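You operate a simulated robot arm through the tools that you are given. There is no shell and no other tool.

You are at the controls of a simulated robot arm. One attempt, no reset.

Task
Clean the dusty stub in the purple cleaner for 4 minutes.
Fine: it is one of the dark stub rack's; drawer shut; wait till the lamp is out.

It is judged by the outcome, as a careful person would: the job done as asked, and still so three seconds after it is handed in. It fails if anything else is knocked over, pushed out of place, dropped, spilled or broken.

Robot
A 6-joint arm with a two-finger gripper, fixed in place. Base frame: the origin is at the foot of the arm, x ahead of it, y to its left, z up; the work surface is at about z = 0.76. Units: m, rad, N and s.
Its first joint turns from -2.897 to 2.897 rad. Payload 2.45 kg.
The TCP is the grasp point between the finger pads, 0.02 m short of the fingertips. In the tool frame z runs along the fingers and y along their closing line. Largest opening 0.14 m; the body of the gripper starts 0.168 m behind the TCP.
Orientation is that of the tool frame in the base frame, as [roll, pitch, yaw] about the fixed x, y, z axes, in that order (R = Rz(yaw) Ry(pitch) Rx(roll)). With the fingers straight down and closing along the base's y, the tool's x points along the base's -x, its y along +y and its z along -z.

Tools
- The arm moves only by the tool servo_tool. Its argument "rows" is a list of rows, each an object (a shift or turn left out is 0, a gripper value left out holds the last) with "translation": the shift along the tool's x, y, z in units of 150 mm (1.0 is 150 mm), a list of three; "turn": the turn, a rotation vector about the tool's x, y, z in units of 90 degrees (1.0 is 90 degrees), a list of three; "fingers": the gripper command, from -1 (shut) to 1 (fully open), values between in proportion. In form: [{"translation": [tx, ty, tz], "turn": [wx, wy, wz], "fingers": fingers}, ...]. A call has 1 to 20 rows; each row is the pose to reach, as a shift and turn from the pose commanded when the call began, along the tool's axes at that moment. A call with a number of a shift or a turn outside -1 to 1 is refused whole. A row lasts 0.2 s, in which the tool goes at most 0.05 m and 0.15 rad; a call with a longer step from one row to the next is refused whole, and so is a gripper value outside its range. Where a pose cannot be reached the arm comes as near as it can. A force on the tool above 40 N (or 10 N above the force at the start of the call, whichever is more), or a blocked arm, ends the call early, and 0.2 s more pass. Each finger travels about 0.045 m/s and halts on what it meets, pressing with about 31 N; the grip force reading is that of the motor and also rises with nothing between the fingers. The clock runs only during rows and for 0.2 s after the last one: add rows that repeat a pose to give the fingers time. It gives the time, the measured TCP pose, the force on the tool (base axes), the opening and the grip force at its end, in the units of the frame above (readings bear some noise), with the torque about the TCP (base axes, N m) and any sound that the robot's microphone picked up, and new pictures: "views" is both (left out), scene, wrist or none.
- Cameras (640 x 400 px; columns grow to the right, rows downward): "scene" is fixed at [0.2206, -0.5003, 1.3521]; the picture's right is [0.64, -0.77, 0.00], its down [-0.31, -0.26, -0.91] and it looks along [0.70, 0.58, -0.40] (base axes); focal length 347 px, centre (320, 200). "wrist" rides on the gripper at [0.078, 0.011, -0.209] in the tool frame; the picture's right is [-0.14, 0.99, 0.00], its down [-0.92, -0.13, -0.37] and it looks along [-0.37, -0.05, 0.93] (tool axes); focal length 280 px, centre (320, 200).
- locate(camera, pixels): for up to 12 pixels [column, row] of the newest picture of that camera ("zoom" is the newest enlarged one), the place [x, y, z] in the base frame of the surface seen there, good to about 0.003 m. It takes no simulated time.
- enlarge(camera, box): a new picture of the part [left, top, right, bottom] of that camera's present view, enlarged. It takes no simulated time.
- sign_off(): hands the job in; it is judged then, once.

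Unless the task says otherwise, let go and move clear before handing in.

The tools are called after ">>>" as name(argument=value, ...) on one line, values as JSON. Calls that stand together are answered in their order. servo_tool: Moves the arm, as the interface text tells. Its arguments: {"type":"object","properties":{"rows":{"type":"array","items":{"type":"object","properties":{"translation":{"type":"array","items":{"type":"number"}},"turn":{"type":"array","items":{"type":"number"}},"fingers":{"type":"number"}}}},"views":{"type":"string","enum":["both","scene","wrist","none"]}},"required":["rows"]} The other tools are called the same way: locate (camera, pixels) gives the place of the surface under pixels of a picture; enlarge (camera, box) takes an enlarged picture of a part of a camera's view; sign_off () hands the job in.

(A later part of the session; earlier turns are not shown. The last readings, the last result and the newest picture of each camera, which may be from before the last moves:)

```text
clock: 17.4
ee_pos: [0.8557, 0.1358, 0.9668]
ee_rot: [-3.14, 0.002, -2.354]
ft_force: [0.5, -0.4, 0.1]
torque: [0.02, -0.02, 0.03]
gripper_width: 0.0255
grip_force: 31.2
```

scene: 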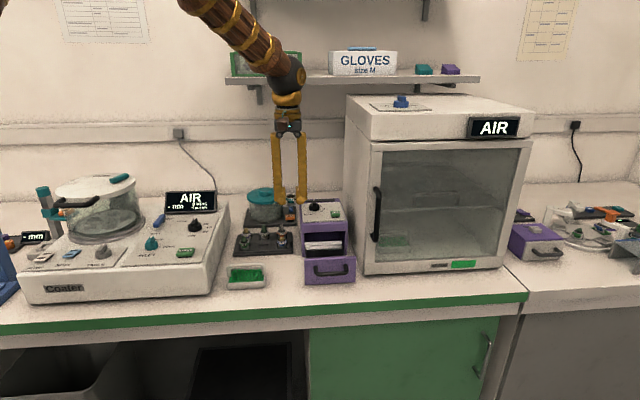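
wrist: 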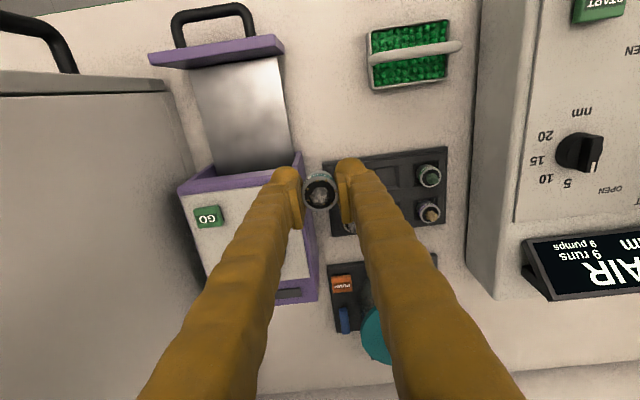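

I'm carrying the stub cleanly. Before moving right I'll check how close the big cabinet's left face is to the drawer area.

>>> locate(camera="scene", pixels=[[362, 268], [366, 200], [370, 150], [352, 200], [352, 230], [352, 150], [376, 215], [374, 240]])

>>> locate(camera="wrist", pixels=[[170, 95], [195, 200], [150, 58], [280, 48], [205, 70], [275, 65], [220, 160], [290, 155], [186, 188], [298, 165], [240, 110], [210, 215]])

>>> enlarge(camera="wrist", box=[140, 0, 316, 110])

```text
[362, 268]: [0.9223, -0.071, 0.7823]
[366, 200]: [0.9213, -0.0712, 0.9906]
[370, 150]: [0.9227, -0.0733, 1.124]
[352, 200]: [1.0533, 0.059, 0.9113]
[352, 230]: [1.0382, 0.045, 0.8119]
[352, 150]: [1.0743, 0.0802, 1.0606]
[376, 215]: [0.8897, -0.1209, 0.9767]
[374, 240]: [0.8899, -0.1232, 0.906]
```

```text
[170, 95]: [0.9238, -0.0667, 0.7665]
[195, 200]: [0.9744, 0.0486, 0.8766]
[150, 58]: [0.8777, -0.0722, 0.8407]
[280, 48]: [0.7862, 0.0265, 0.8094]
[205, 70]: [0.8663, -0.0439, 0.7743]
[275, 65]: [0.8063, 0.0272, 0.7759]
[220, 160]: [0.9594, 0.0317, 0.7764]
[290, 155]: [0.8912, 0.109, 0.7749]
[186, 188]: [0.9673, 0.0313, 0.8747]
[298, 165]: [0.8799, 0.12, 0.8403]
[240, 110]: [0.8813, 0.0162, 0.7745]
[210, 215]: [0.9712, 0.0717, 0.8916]
```

```text
3.64 times, centred on (228, 55) of wrist
```

zoom: 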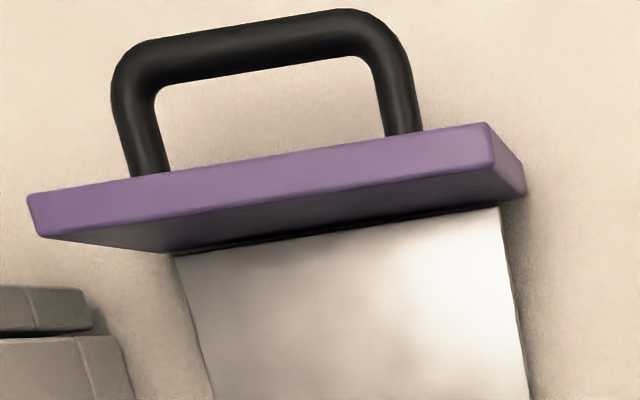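

The drawer floor centre is about (0.8825, 0.034), and the gripper body will clear the cabinet's left face by about 3 cm. I'll move above the drawer and descend partway.

>>> servo_tool(rows=[{"translation": [0.089, -0.151, 0]}, {"translation": [0.178, -0.303, 0]}, {"translation": [0.266, -0.454, 0]}, {"translation": [0.355, -0.605, 0]}, {"translation": [0.355, -0.605, 0.15]}, {"translation": [0.355, -0.605, 0.35]}, {"translation": [0.355, -0.605, 0.55]}, {"translation": [0.355, -0.605, 0.75]}, {"translation": [0.355, -0.605, 0.85]}, {"translation": [0.355, -0.605, 0.85]}])

>>> enlarge(camera="wrist", box=[208, 90, 432, 230])

>>> enlarge(camera="scene", box=[280, 190, 376, 290])

```text
clock: 19.6
ee_pos: [0.883, 0.0327, 0.8378]
ee_rot: [-3.14, 0.001, -2.355]
ft_force: [-0.5, 0.2, -0.5]
torque: [-0.02, 0.01, -0.02]
gripper_width: 0.0253
grip_force: 31.2
```

scene: 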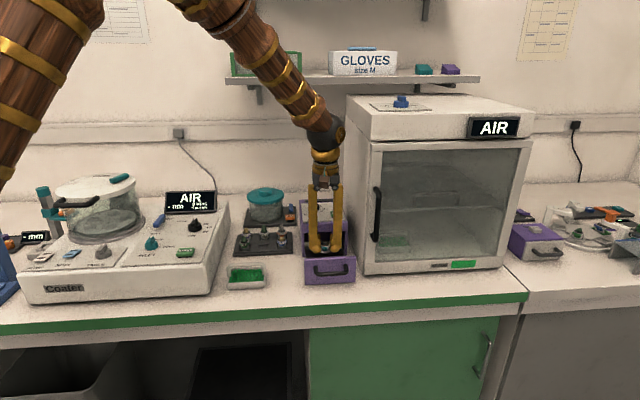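
wrist: 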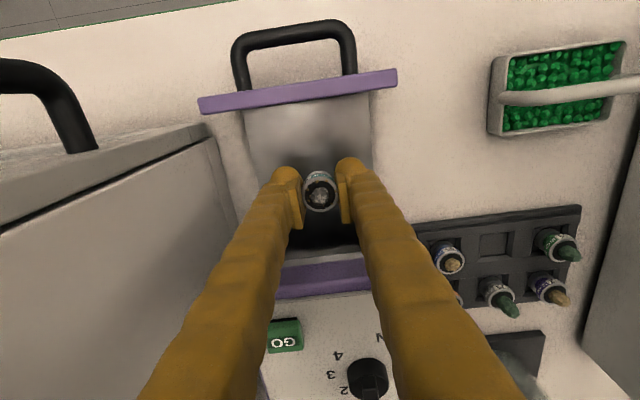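

```text
2.86 times, centred on (320, 160) of wrist
```

zoom: 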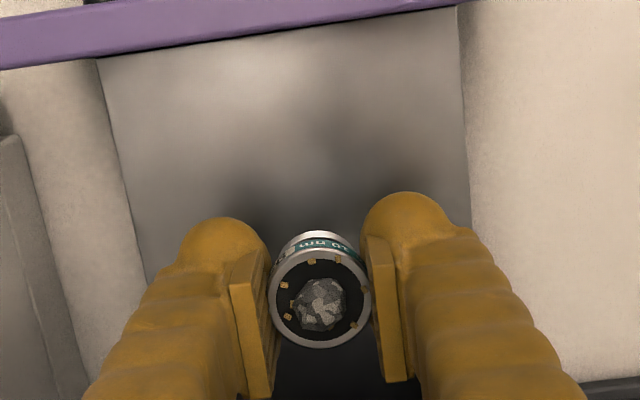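

```text
4.00 times, centred on (328, 240) of scene
```

zoom: 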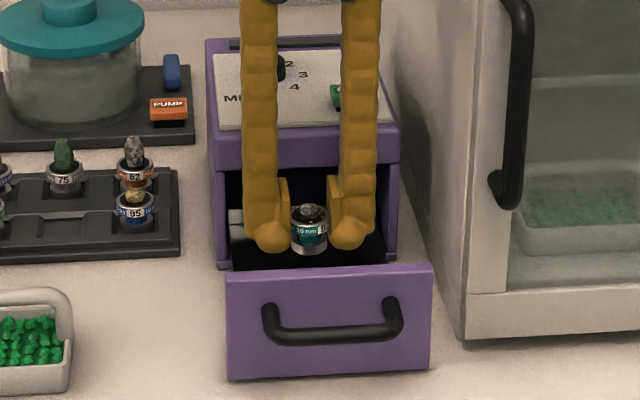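

The stub is over the drawer floor with both fingers inside and clear. I'll lower it to just touch the floor (expected TCP z≈0.805).

>>> servo_tool(rows=[{"translation": [0, 0, 0.06]}, {"translation": [0, 0, 0.12]}, {"translation": [0, 0, 0.17]}, {"translation": [0, 0, 0.2]}, {"translation": [0, 0, 0.214]}, {"translation": [0, 0, 0.214]}])

>>> enlarge(camera="scene", box=[296, 220, 360, 260])

```text
clock: 21.0
ee_pos: [0.883, 0.033, 0.8083]
ee_rot: [-3.139, 0.002, -2.356]
ft_force: [-0.4, -0.3, -0.4]
torque: [0.01, 0.0, 0.0]
gripper_width: 0.025
grip_force: 31.0
```

scene: 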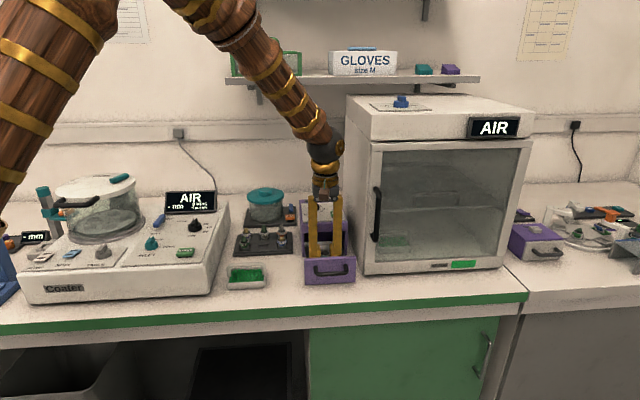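
wrist: 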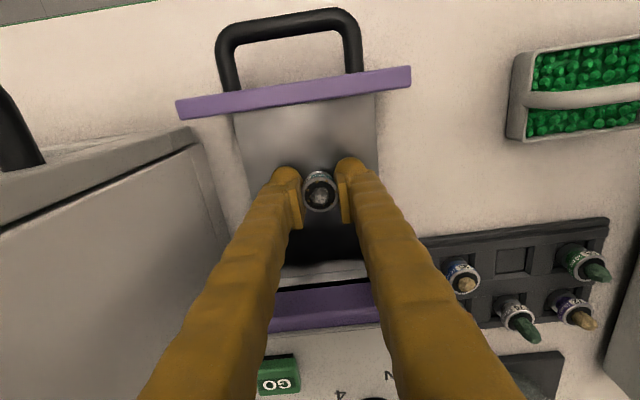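

```text
10.00 times, centred on (328, 240) of scene
```

zoom: 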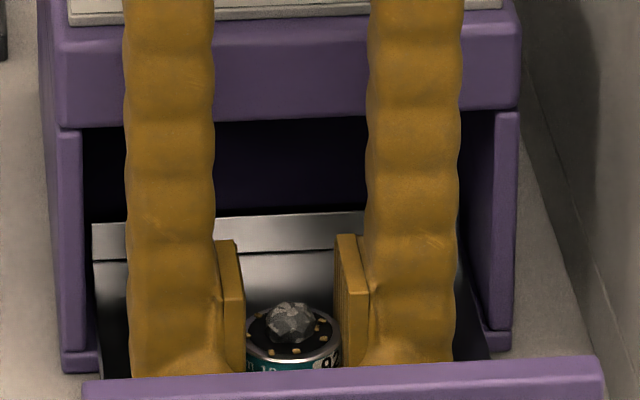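

There's no contact yet at 0.8083. I'll keep lowering in sub-millimetre steps.

>>> servo_tool(rows=[{"translation": [0, 0, 0.007]}, {"translation": [0, 0, 0.013]}, {"translation": [0, 0, 0.018]}, {"translation": [0, 0, 0.018]}], views="none")

```text
clock: 22.0
ee_pos: [0.8828, 0.0341, 0.8049]
ee_rot: [-3.14, 0.003, -2.355]
ft_force: [-0.6, 0.3, -0.6]
torque: [0.0, -0.02, -0.02]
gripper_width: 0.0252
grip_force: 31.5
```

>>> servo_tool(rows=[{"translation": [0, 0, 0.005]}, {"translation": [0, 0, 0.01]}, {"translation": [0, 0, 0.01]}], views="none")

```text
clock: 22.8
ee_pos: [0.883, 0.0333, 0.8038]
ee_rot: [-3.14, 0.002, -2.356]
ft_force: [0.1, -0.2, -0.2]
torque: [0.02, -0.01, 0.01]
gripper_width: 0.0253
grip_force: 31.4
```

There's still no contact force at a commanded z of ≈0.8046. I'll continue 1 mm at a time.

>>> servo_tool(rows=[{"translation": [0, 0, 0.004]}, {"translation": [0, 0, 0.008]}, {"translation": [0, 0, 0.008]}], views="none")

```text
clock: 23.6
ee_pos: [0.8821, 0.0335, 0.802]
ee_rot: [-3.139, 0.001, -2.357]
ft_force: [-0.1, -0.2, -0.5]
torque: [-0.02, -0.04, 0.01]
gripper_width: 0.0253
grip_force: 30.7
```

>>> servo_tool(rows=[{"translation": [0, 0, 0.004]}, {"translation": [0, 0, 0.008]}, {"translation": [0, 0, 0.008]}])

>>> enlarge(camera="wrist", box=[256, 150, 384, 230])

```text
clock: 24.4
ee_pos: [0.8833, 0.0334, 0.8]
ee_rot: [-3.139, 0.002, -2.357]
ft_force: [-0.7, 0.7, -0.3]
torque: [-0.03, 0.01, 0.04]
gripper_width: 0.0256
grip_force: 30.7
```

scene: 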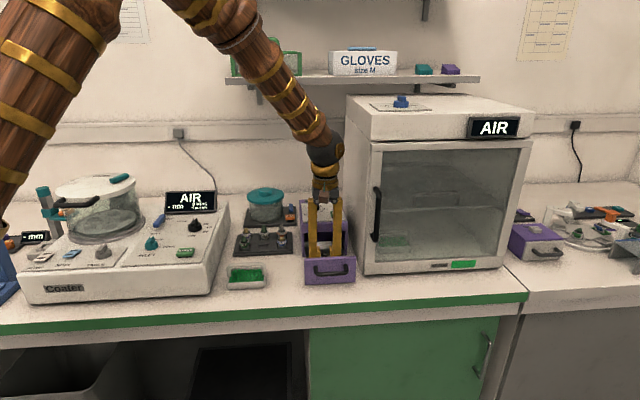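
wrist: 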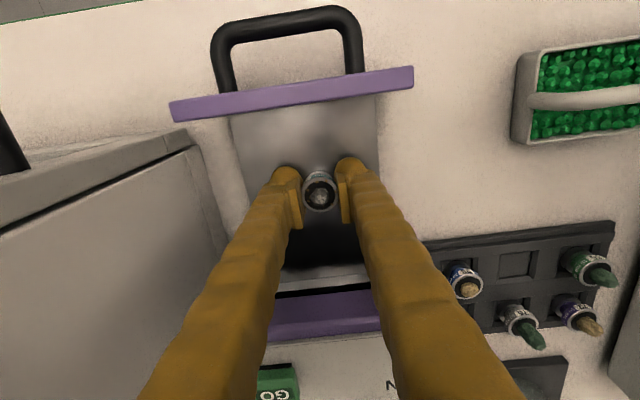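

```text
5.00 times, centred on (320, 190) of wrist
```

zoom: 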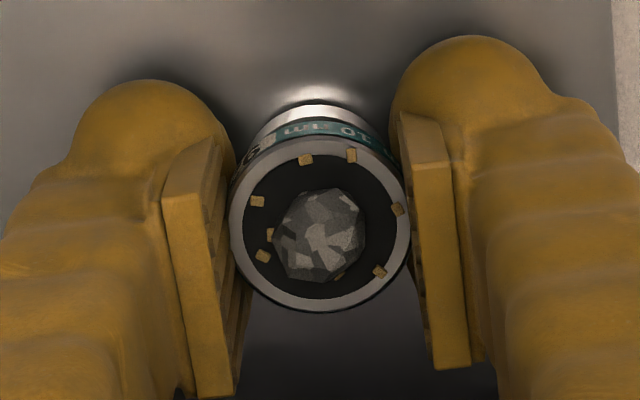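

At 0.800 there's still no contact, so the estimate of the stub's bottom may be off. I'll locate the ring top and the nearby floor.

>>> locate(camera="zoom", pixels=[[240, 225], [320, 302], [405, 230], [320, 145], [320, 60], [320, 85], [320, 110], [300, 340], [230, 60]])

>>> enlarge(camera="scene", box=[304, 225, 352, 255])

```text
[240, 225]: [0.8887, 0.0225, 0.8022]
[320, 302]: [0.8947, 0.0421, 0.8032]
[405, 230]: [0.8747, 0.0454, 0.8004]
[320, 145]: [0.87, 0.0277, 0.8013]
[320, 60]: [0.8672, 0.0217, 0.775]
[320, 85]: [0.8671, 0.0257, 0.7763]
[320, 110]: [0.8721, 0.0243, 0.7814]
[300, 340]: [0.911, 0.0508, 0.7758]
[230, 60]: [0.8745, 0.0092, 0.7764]
```

```text
13.33 times, centred on (328, 240) of scene
```

zoom: 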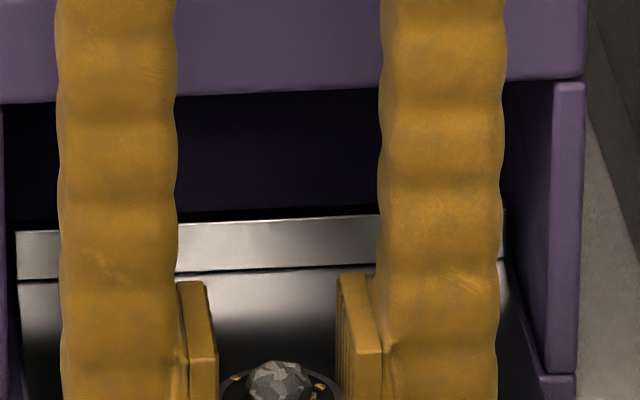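

The ring top reads about 0.802 here, so the bottom must be within a millimetre or two of the floor (0.7755). I'll keep stepping down gently until the force rises.

>>> servo_tool(rows=[{"translation": [0, 0, 0.004]}, {"translation": [0, 0, 0.008]}, {"translation": [0, 0, 0.008]}], views="none")

```text
clock: 25.2
ee_pos: [0.8829, 0.0336, 0.7992]
ee_rot: [-3.141, 0.004, -2.355]
ft_force: [1.4, 0.5, 7.8]
torque: [0.01, 0.0, -0.03]
gripper_width: 0.0251
grip_force: 30.7
```

Contact reads 7.8 N at z=0.7992, so the stub is standing on the drawer floor. I'll open the fingers gently and check it before lifting.

>>> servo_tool(rows=[{"translation": [0, 0, -0.004], "fingers": -0.64}, {"translation": [0, 0, -0.004], "fingers": -0.58}, {"translation": [0, 0, -0.004], "fingers": -0.5}, {"translation": [0, 0, -0.004], "fingers": -0.4}, {"translation": [0, 0, -0.004], "fingers": -0.35}, {"translation": [0, 0, -0.004], "fingers": -0.35}])

>>> enlarge(camera="wrist", box=[256, 150, 384, 230])

```text
clock: 26.6
ee_pos: [0.8817, 0.0328, 0.8002]
ee_rot: [-3.139, 0.002, -2.355]
ft_force: [0.0, 0.0, 0.0]
torque: [0.0, 0.02, -0.01]
gripper_width: 0.0457
grip_force: 0.1
```

scene: 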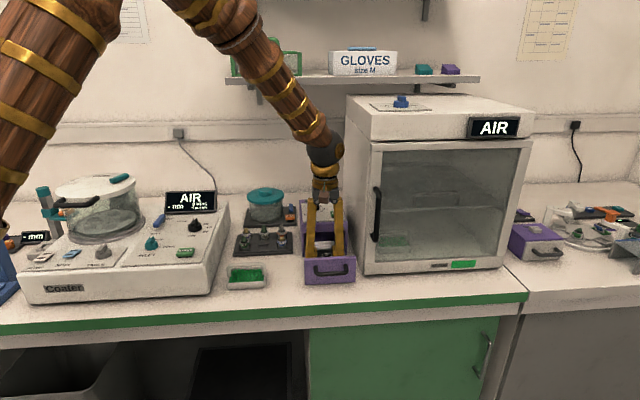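
wrist: 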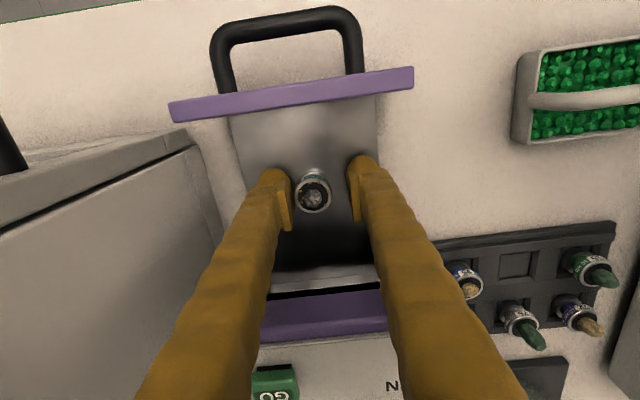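

```text
5.00 times, centred on (320, 190) of wrist
```

zoom: 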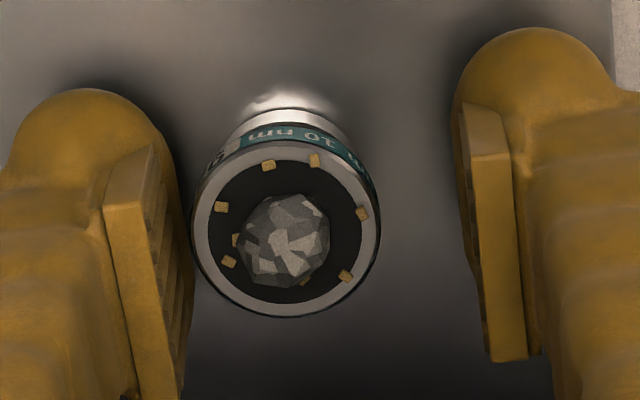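

The stub stands free but sits closer to the left finger. I'll open a little wider to get clear gaps on both sides before lifting.

>>> servo_tool(rows=[{"fingers": -0.28}, {"fingers": -0.2}, {"fingers": -0.2}])

>>> enlarge(camera="wrist", box=[256, 150, 384, 230])

>>> enlarge(camera="scene", box=[296, 220, 360, 260])

```text
clock: 27.4
ee_pos: [0.8829, 0.0338, 0.8006]
ee_rot: [-3.14, 0.001, -2.356]
ft_force: [-0.2, 0.0, 0.5]
torque: [0.01, -0.02, 0.01]
gripper_width: 0.056
grip_force: 0.1
```

scene: 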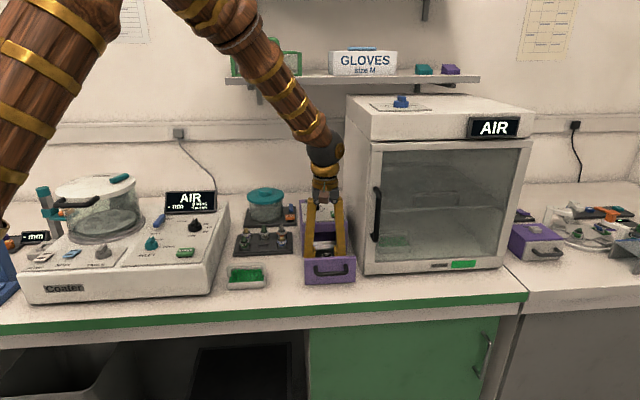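
wrist: 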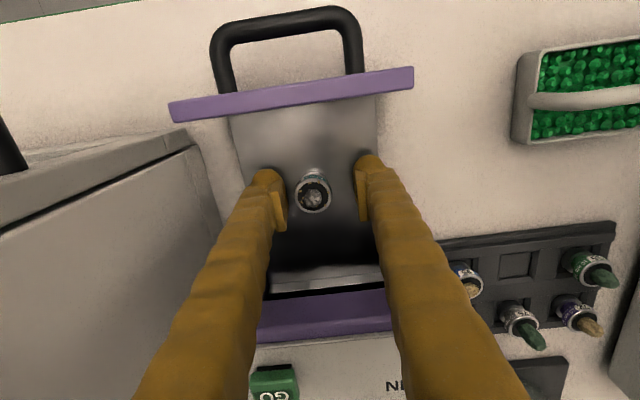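

```text
5.00 times, centred on (320, 190) of wrist
```

zoom: 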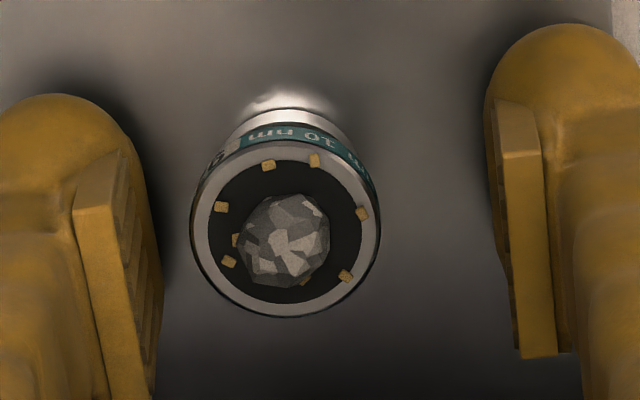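

```text
10.00 times, centred on (328, 240) of scene
```

zoom: 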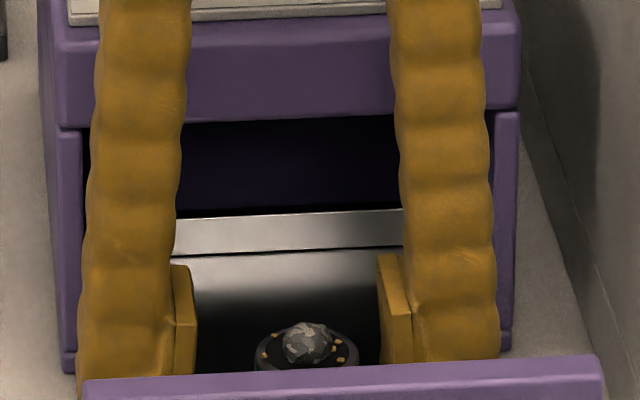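

The stub stands upright in the drawer with gaps on both sides. I'll lift straight up, then back off toward the front and close the fingers to prepare to push the drawer.

>>> servo_tool(rows=[{"translation": [0, 0, -0.08]}, {"translation": [0, 0, -0.2]}, {"translation": [0, 0, -0.4]}, {"translation": [0, 0, -0.65]}, {"translation": [0, 0, -0.9]}, {"translation": [0.2, 0, -0.9], "fingers": -1}, {"translation": [0.4, 0, -0.9], "fingers": -1}, {"translation": [0.6, 0, -0.9], "fingers": -1}, {"translation": [0.8, 0, -0.9], "fingers": -1}, {"translation": [1.0, 0, -0.9], "fingers": -1}, {"translation": [1.0, 0, -0.9], "fingers": -1}])

>>> enlarge(camera="scene", box=[280, 190, 376, 290])

```text
clock: 29.8
ee_pos: [0.776, -0.0725, 0.9354]
ee_rot: [-3.14, 0.001, -2.357]
ft_force: [-0.3, -0.2, 0.6]
torque: [0.01, -0.01, 0.0]
gripper_width: 0.0002
grip_force: 29.8
```

scene: 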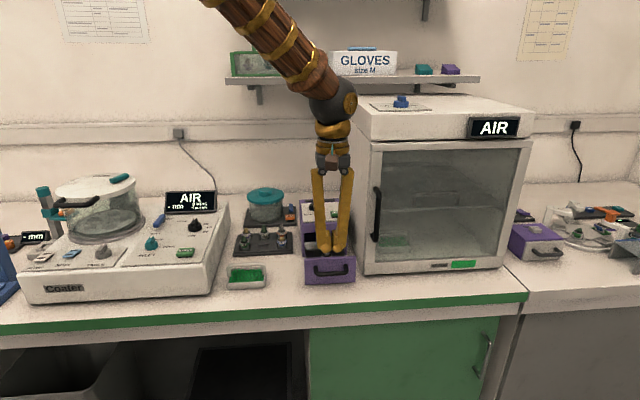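
wrist: 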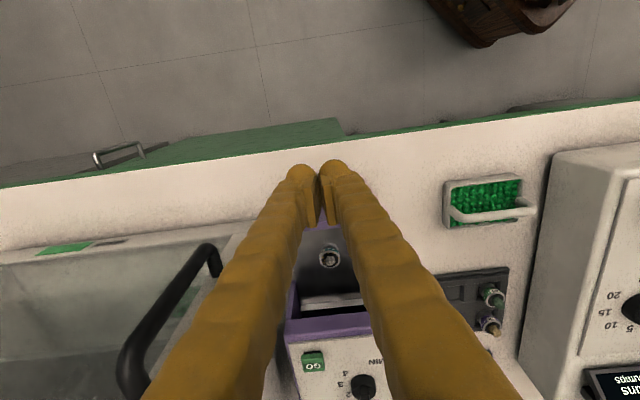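

```text
4.00 times, centred on (328, 240) of scene
```

zoom: 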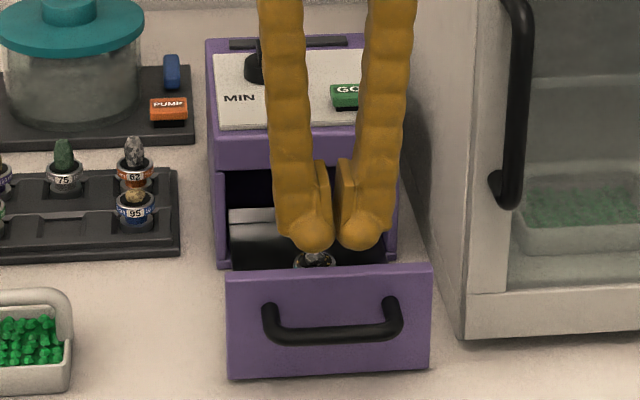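

The stub is standing in the drawer, and the gripper is now in front of it with fingers closed. I'll locate the handle bar (zoom (330,334)) and panel face for the push.

>>> locate(camera="zoom", pixels=[[330, 334], [300, 337], [365, 331], [268, 312], [395, 308], [330, 300], [300, 360], [245, 330], [415, 330], [330, 285], [330, 343], [330, 327]])

```text
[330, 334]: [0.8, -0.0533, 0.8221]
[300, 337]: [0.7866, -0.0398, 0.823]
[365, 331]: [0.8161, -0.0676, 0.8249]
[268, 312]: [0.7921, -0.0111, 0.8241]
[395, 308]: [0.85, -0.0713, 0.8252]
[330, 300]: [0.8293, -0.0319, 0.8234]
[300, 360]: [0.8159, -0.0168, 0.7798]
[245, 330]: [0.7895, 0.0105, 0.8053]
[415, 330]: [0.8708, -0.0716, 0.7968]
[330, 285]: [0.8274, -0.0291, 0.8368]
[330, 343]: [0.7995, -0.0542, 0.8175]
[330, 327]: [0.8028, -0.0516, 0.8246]
```

The handle bar is at about (0.800, -0.053, z 0.822). I'll back off 1 cm, descend in front of it to z≈0.815, and check.

>>> servo_tool(rows=[{"translation": [0.07, -0.015, 0.1]}, {"translation": [0.07, -0.015, 0.3]}, {"translation": [0.07, -0.015, 0.5]}, {"translation": [0.07, -0.015, 0.7]}, {"translation": [0.07, -0.015, 0.8]}, {"translation": [0.07, -0.015, 0.8]}])

>>> enlarge(camera="scene", box=[280, 190, 376, 290])

```text
clock: 31.2
ee_pos: [0.7717, -0.0812, 0.8151]
ee_rot: [-3.141, 0.001, -2.356]
ft_force: [-0.2, -0.2, 0.8]
torque: [0.03, 0.01, -0.02]
gripper_width: 0.0
grip_force: 29.3
```

scene: 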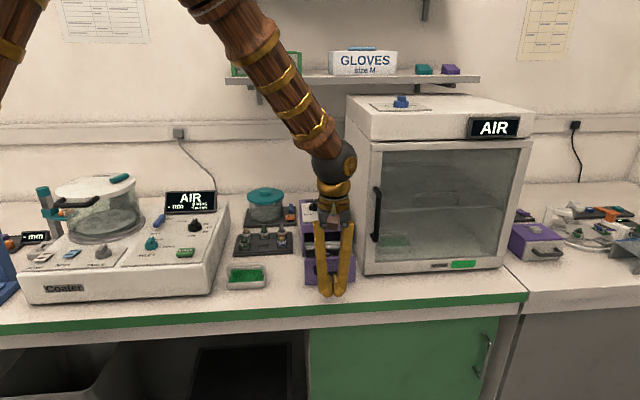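
wrist: 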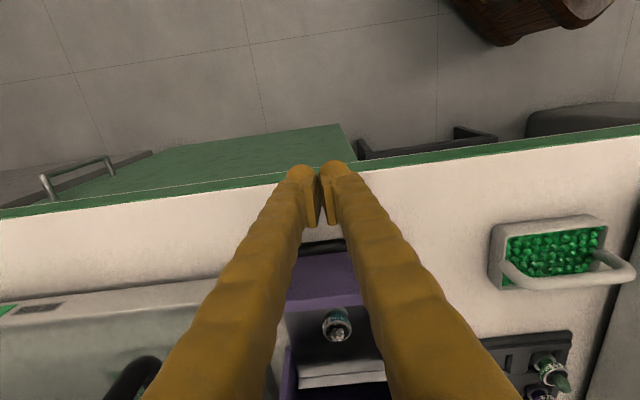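

```text
4.00 times, centred on (328, 240) of scene
```

zoom: 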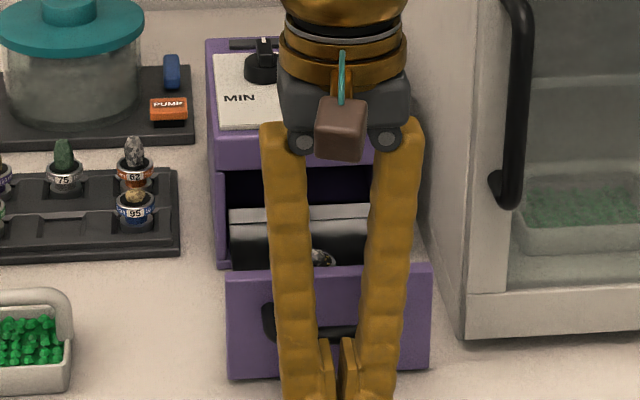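

Fingers are lined up in front of the handle bar. I'll push slowly along the bench depth direction, first half of the travel.

>>> servo_tool(rows=[{"translation": [-0.06, 0, 0]}, {"translation": [-0.11, 0, 0]}, {"translation": [-0.15, 0, 0]}, {"translation": [-0.19, 0, 0]}, {"translation": [-0.23, 0, 0]}, {"translation": [-0.28, 0, 0]}, {"translation": [-0.33, 0, 0]}, {"translation": [-0.38, 0, 0]}, {"translation": [-0.43, 0, 0]}, {"translation": [-0.47, 0, 0]}, {"translation": [-0.5, 0, 0]}, {"translation": [-0.5, 0, 0]}])

>>> enlarge(camera="scene", box=[280, 190, 376, 290])

```text
clock: 33.8
ee_pos: [0.8225, -0.0291, 0.8145]
ee_rot: [-3.14, 0.001, -2.357]
ft_force: [-1.0, -0.2, -0.3]
torque: [0.05, 0.01, 0.01]
gripper_width: 0.0
grip_force: 29.6
```

scene: 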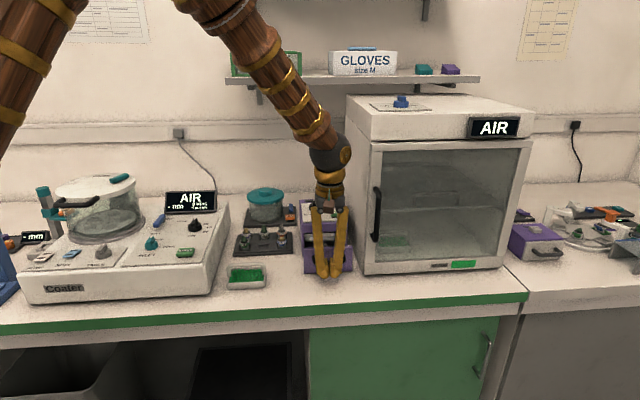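
wrist: 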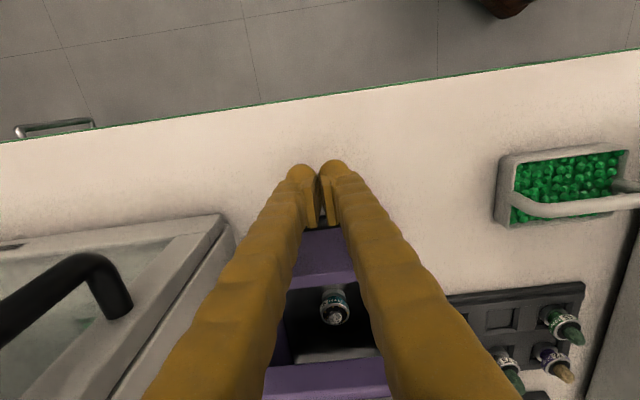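

```text
4.00 times, centred on (328, 240) of scene
```

zoom: 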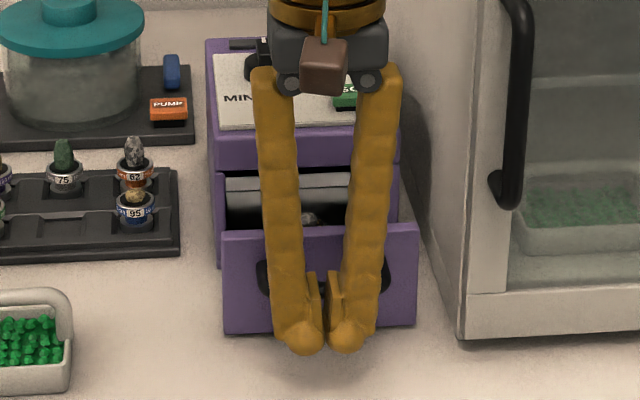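

The drawer is sliding in and the stub (wrist (334,307)) is still standing. I'll continue pushing, slowing near the end.

>>> servo_tool(rows=[{"translation": [-0.03, 0, 0]}, {"translation": [-0.07, 0, 0]}, {"translation": [-0.11, 0, 0]}, {"translation": [-0.15, 0, 0]}, {"translation": [-0.19, 0, 0]}, {"translation": [-0.23, 0, 0]}, {"translation": [-0.27, 0, 0]}, {"translation": [-0.31, 0, 0]}, {"translation": [-0.34, 0, 0]}, {"translation": [-0.37, 0, 0]}, {"translation": [-0.39, 0, 0]}, {"translation": [-0.41, 0, 0]}, {"translation": [-0.43, 0, 0]}, {"translation": [-0.445, 0, 0]}, {"translation": [-0.46, 0, 0]}, {"translation": [-0.475, 0, 0]}, {"translation": [-0.49, 0, 0]}, {"translation": [-0.5, 0, 0]}])

>>> enlarge(camera="scene", box=[280, 190, 376, 290])

```text
clock: 37.6
ee_pos: [0.8768, 0.0241, 0.815]
ee_rot: [-3.14, 0.002, -2.355]
ft_force: [-1.4, -0.3, 0.0]
torque: [0.02, 0.04, 0.01]
gripper_width: 0.0001
grip_force: 29.3
```

scene: 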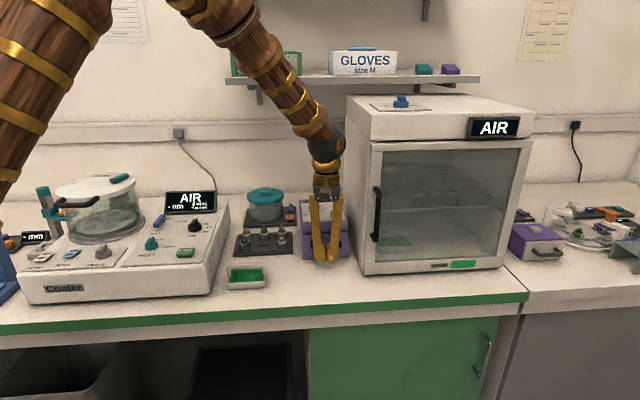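
wrist: 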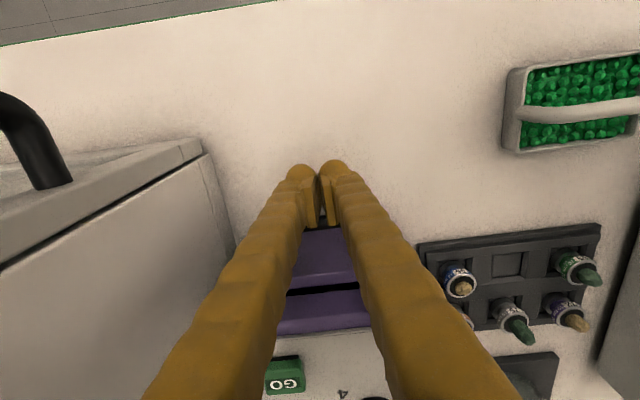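

```text
4.00 times, centred on (328, 240) of scene
```

zoom: 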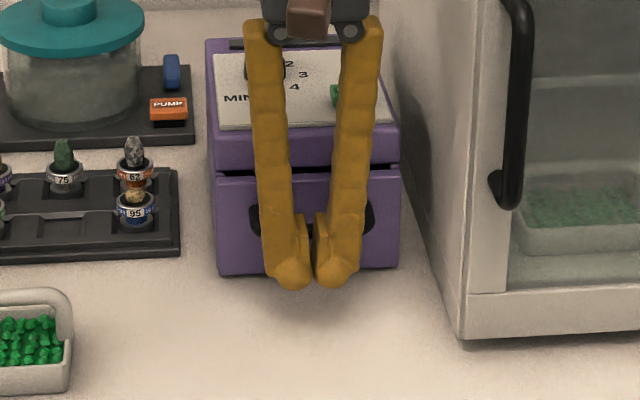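

The drawer is nearly shut with a thin dark gap left, and there's no end-stop force yet. I'll push the last bit in small steps.

>>> servo_tool(rows=[{"translation": [-0.015, 0, 0]}, {"translation": [-0.03, 0, 0]}, {"translation": [-0.045, 0, 0]}, {"translation": [-0.06, 0, 0]}, {"translation": [-0.075, 0, 0]}, {"translation": [-0.09, 0, 0]}, {"translation": [-0.105, 0, 0]}, {"translation": [-0.12, 0, 0]}, {"translation": [-0.135, 0, 0]}, {"translation": [-0.15, 0, 0]}, {"translation": [-0.165, 0, 0]}, {"translation": [-0.18, 0, 0]}])

>>> enlarge(camera="scene", box=[280, 190, 376, 290])

```text
clock: 38.2
ee_pos: [0.8762, 0.0252, 0.8146]
ee_rot: [3.141, -0.003, -2.356]
ft_force: [-4.4, -4.8, -0.5]
torque: [0.07, 0.03, 0.06]
gripper_width: 0.0
grip_force: 30.0
stopped in row 3: the force on the tool passed its limit at 45 N (the readings are from after the stop); the commanded pose is now the measured one
```

scene: 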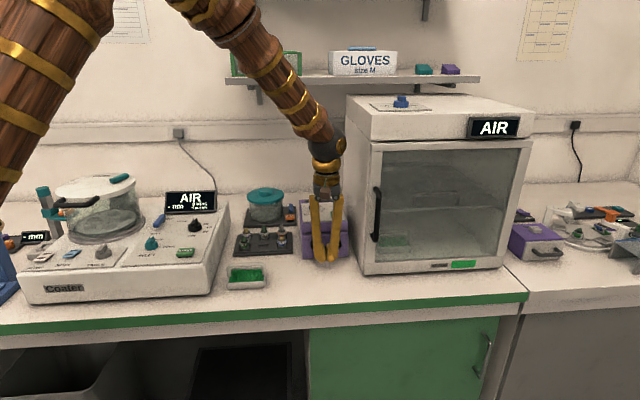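
wrist: 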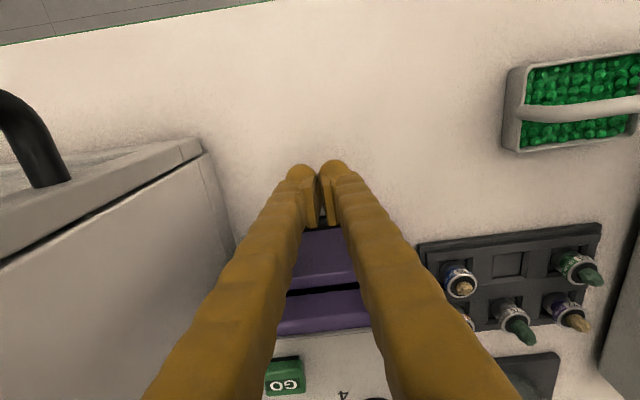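

```text
4.00 times, centred on (328, 240) of scene
```

zoom: 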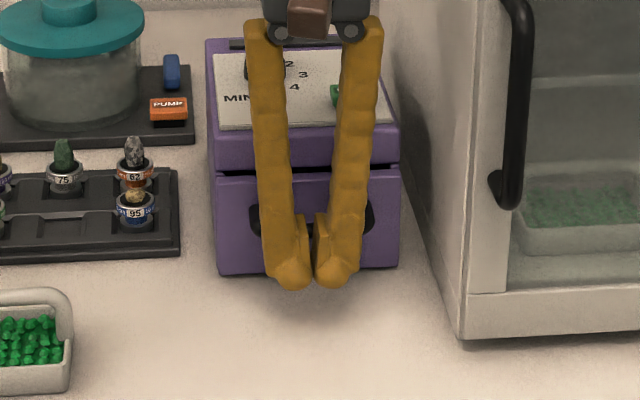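

The force spiked to 45 N at the end stop, so the drawer is against its stop. I'll back off in front, rise, and look at the shut drawer and panel.

>>> servo_tool(rows=[{"translation": [0.03, 0, 0]}, {"translation": [0.1, 0, 0]}, {"translation": [0.25, 0, 0]}, {"translation": [0.45, 0, -0.1]}, {"translation": [0.5, 0, -0.35]}, {"translation": [0.5, 0, -0.65]}, {"translation": [0.5, 0, -0.95]}, {"translation": [0.5, 0, -1.0]}, {"translation": [0.5, 0, -1.0]}])

>>> enlarge(camera="scene", box=[280, 190, 376, 290])

>>> enlarge(camera="scene", box=[296, 190, 360, 230])

```text
clock: 40.2
ee_pos: [0.8261, -0.0259, 0.9644]
ee_rot: [3.141, -0.001, -2.355]
ft_force: [-0.2, -0.3, -0.2]
torque: [-0.02, -0.01, 0.03]
gripper_width: 0.0
grip_force: 29.5
```

scene: 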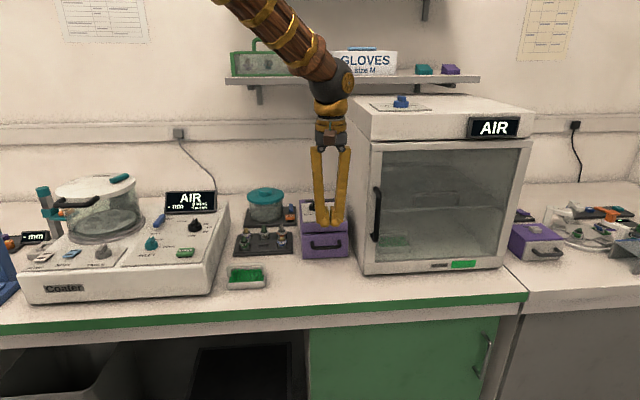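
wrist: 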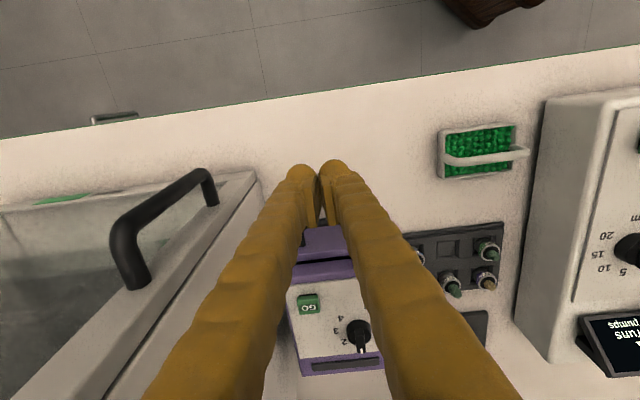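

```text
4.00 times, centred on (328, 240) of scene
```

zoom: 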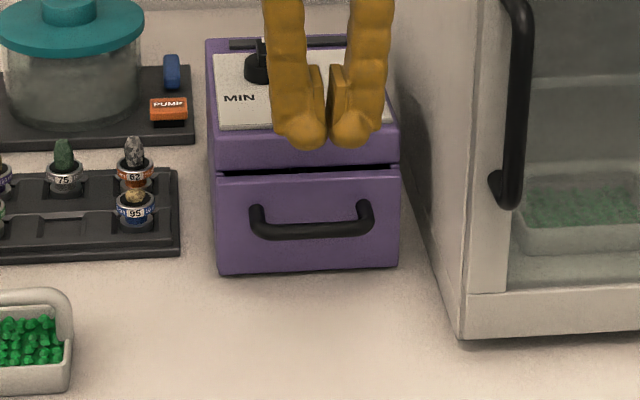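

```text
10.00 times, centred on (328, 210) of scene
```

zoom: 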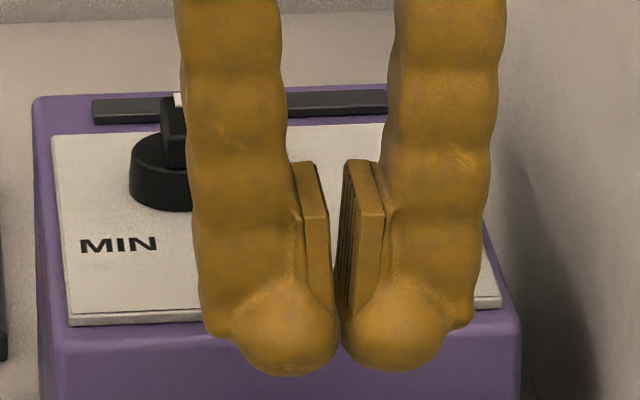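

The drawer is shut flush. Next is the dial, so I'll zoom in on the panel to see the pointer and marks.

>>> enlarge(camera="wrist", box=[280, 270, 400, 370])

>>> locate(camera="wrist", pixels=[[357, 322], [360, 335], [358, 328], [344, 334], [308, 303], [300, 350], [295, 290], [350, 345]])

```text
4.00 times, centred on (340, 320) of wrist
```

zoom: 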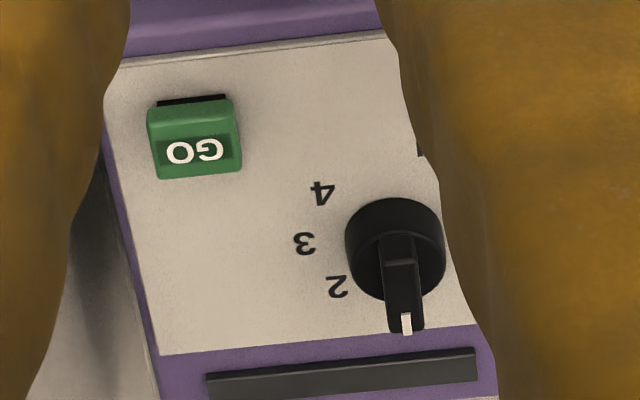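

```text
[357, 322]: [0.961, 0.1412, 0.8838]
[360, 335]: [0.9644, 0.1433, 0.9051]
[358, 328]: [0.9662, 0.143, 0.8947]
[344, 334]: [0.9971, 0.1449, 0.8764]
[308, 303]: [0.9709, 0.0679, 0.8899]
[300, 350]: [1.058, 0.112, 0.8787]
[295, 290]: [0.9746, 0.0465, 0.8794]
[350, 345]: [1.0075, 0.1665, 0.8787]
```

The pointer currently points to the back, at "1". I'll measure the label positions around the knob, plus the knob's top and bar.

>>> locate(camera="zoom", pixels=[[338, 290], [303, 246], [322, 196], [404, 322], [400, 255], [395, 225], [440, 245], [348, 245], [404, 285], [195, 150], [395, 205], [405, 300]])

```text
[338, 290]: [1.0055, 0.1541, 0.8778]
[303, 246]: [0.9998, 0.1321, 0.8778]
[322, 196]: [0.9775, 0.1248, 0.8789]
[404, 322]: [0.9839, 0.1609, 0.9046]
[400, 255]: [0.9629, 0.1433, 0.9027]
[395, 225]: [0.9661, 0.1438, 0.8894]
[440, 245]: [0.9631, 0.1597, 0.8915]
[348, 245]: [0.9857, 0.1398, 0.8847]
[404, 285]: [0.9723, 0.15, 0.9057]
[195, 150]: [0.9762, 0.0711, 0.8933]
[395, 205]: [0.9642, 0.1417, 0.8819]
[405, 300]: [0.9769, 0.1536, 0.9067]
```

By my estimates the labels are 45° apart (2 at ~46°, 3 at ~90°, 4 at ~137° clockwise from the back), so going from 1 to 4 is a 135° clockwise turn. Before reaching for the knob I'll check the shelf and wall clearance.

>>> locate(camera="scene", pixels=[[300, 84], [390, 80], [440, 82], [470, 80], [400, 130], [250, 125], [300, 150], [266, 190], [266, 200], [356, 107], [390, 122], [420, 105]])

>>> enlarge(camera="scene", box=[220, 40, 500, 220])

```text
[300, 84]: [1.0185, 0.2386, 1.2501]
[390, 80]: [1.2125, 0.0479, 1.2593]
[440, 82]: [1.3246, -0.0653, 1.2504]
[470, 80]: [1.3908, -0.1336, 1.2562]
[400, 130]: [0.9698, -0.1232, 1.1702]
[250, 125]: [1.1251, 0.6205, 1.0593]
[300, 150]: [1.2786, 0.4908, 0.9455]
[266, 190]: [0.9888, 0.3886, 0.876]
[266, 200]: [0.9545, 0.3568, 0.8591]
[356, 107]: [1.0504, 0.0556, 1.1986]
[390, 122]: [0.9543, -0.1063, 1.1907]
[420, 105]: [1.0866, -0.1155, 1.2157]
```

```text
2.22 times, centred on (360, 130) of scene
```

zoom: 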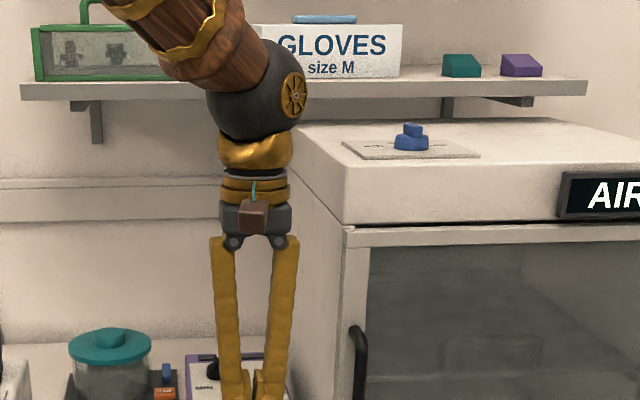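

The shelf edge is at v≈0.89 and the cabinet face at u≈0.70, so there's enough clearance to reach the knob (u≈0.583, v≈0.797). I'll approach it at z≈0.965 with fingers opened to 0.035.

>>> servo_tool(rows=[{"translation": [-0.15, 0.02, 0], "fingers": -0.5}, {"translation": [-0.3, 0.04, 0], "fingers": -0.5}, {"translation": [-0.45, 0.06, 0], "fingers": -0.5}, {"translation": [-0.6, 0.08, 0], "fingers": -0.5}, {"translation": [-0.75, 0.1, 0], "fingers": -0.5}, {"translation": [-0.9, 0.133, 0], "fingers": -0.5}, {"translation": [-0.9, 0.133, 0], "fingers": -0.5}])

>>> enlarge(camera="wrist", box=[240, 170, 400, 270])

```text
clock: 41.8
ee_pos: [0.9062, 0.0824, 0.9641]
ee_rot: [-3.141, -0.002, -2.356]
ft_force: [0.0, 1.3, -0.1]
torque: [0.01, -0.01, 0.0]
gripper_width: 0.0347
grip_force: 0.0
```

scene: 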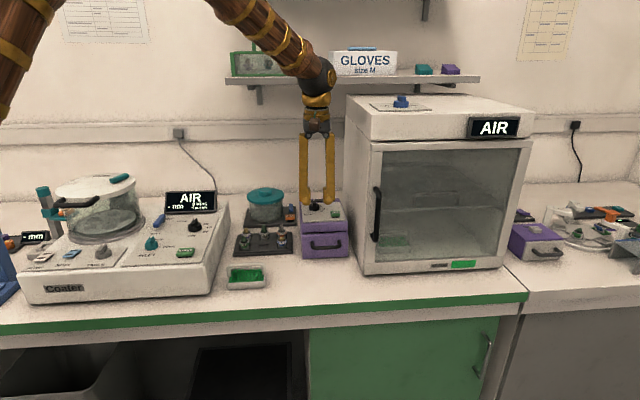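
wrist: 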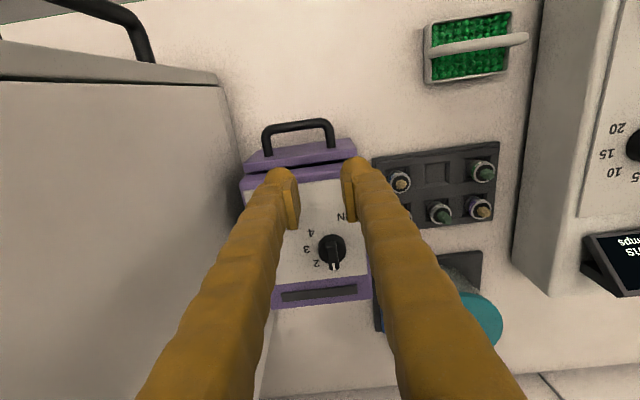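

```text
4.00 times, centred on (320, 220) of wrist
```

zoom: 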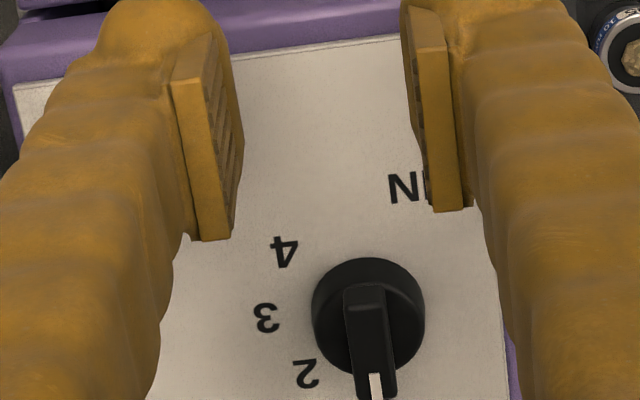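

The knob is visible between the fingers with its bar pointing back. I'll measure the knob's rim and bar more precisely from here.

>>> locate(camera="zoom", pixels=[[316, 318], [421, 318], [340, 360], [400, 360], [335, 285], [405, 285], [366, 292], [370, 340], [376, 385], [266, 320], [284, 254], [306, 376]])

>>> enlarge(camera="wrist", box=[300, 225, 364, 275])

```text
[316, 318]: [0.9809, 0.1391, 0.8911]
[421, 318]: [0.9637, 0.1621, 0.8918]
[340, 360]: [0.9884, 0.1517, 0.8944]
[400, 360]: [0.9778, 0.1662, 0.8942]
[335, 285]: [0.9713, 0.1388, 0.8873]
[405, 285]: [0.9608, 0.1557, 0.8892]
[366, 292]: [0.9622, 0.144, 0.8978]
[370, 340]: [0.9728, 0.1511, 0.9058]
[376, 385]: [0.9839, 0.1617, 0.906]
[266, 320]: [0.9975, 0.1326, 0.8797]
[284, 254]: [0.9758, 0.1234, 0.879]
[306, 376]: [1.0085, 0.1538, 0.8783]
```

```text
8.00 times, centred on (332, 250) of wrist
```

zoom: 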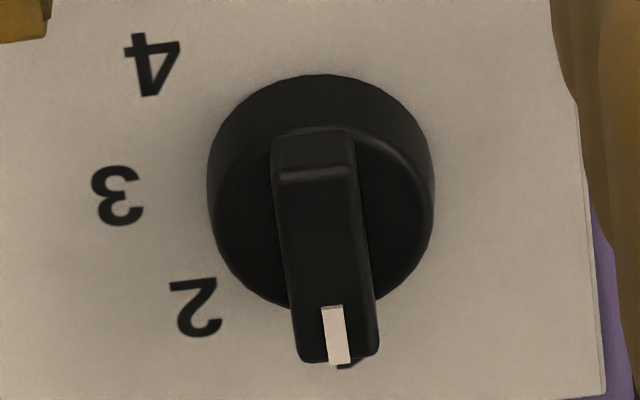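

The knob's centre is about (0.9745, 0.1525), its bar is 11 mm wide and points along bench depth (0°), and its base top is about 0.892. I'll move directly above it.

>>> servo_tool(rows=[{"translation": [-0.16, 0.002, 0]}, {"translation": [-0.33, 0.004, 0]}, {"translation": [-0.49, 0.007, 0]}, {"translation": [-0.652, 0.009, 0]}, {"translation": [-0.652, 0.009, 0]}, {"translation": [-0.652, 0.009, 0]}])

>>> enlarge(camera="wrist", box=[256, 130, 384, 210])

```text
clock: 43.2
ee_pos: [0.9752, 0.1509, 0.965]
ee_rot: [-3.141, -0.002, -2.356]
ft_force: [0.5, 0.3, -0.2]
torque: [-0.01, -0.02, -0.02]
gripper_width: 0.0352
grip_force: 0.2
```

scene: 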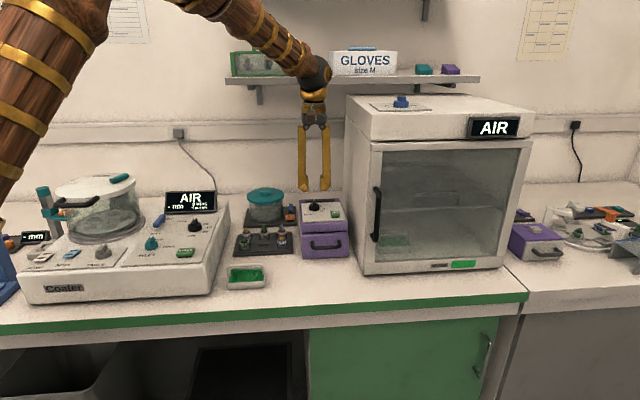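
wrist: 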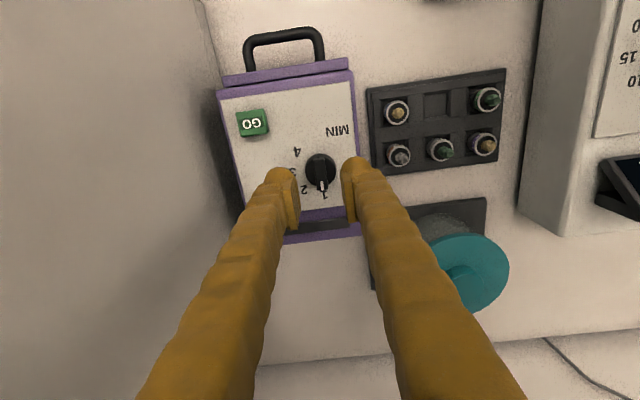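

```text
5.00 times, centred on (320, 170) of wrist
```

zoom: 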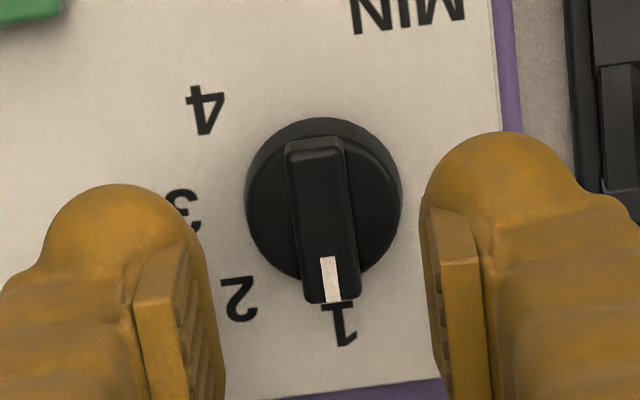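

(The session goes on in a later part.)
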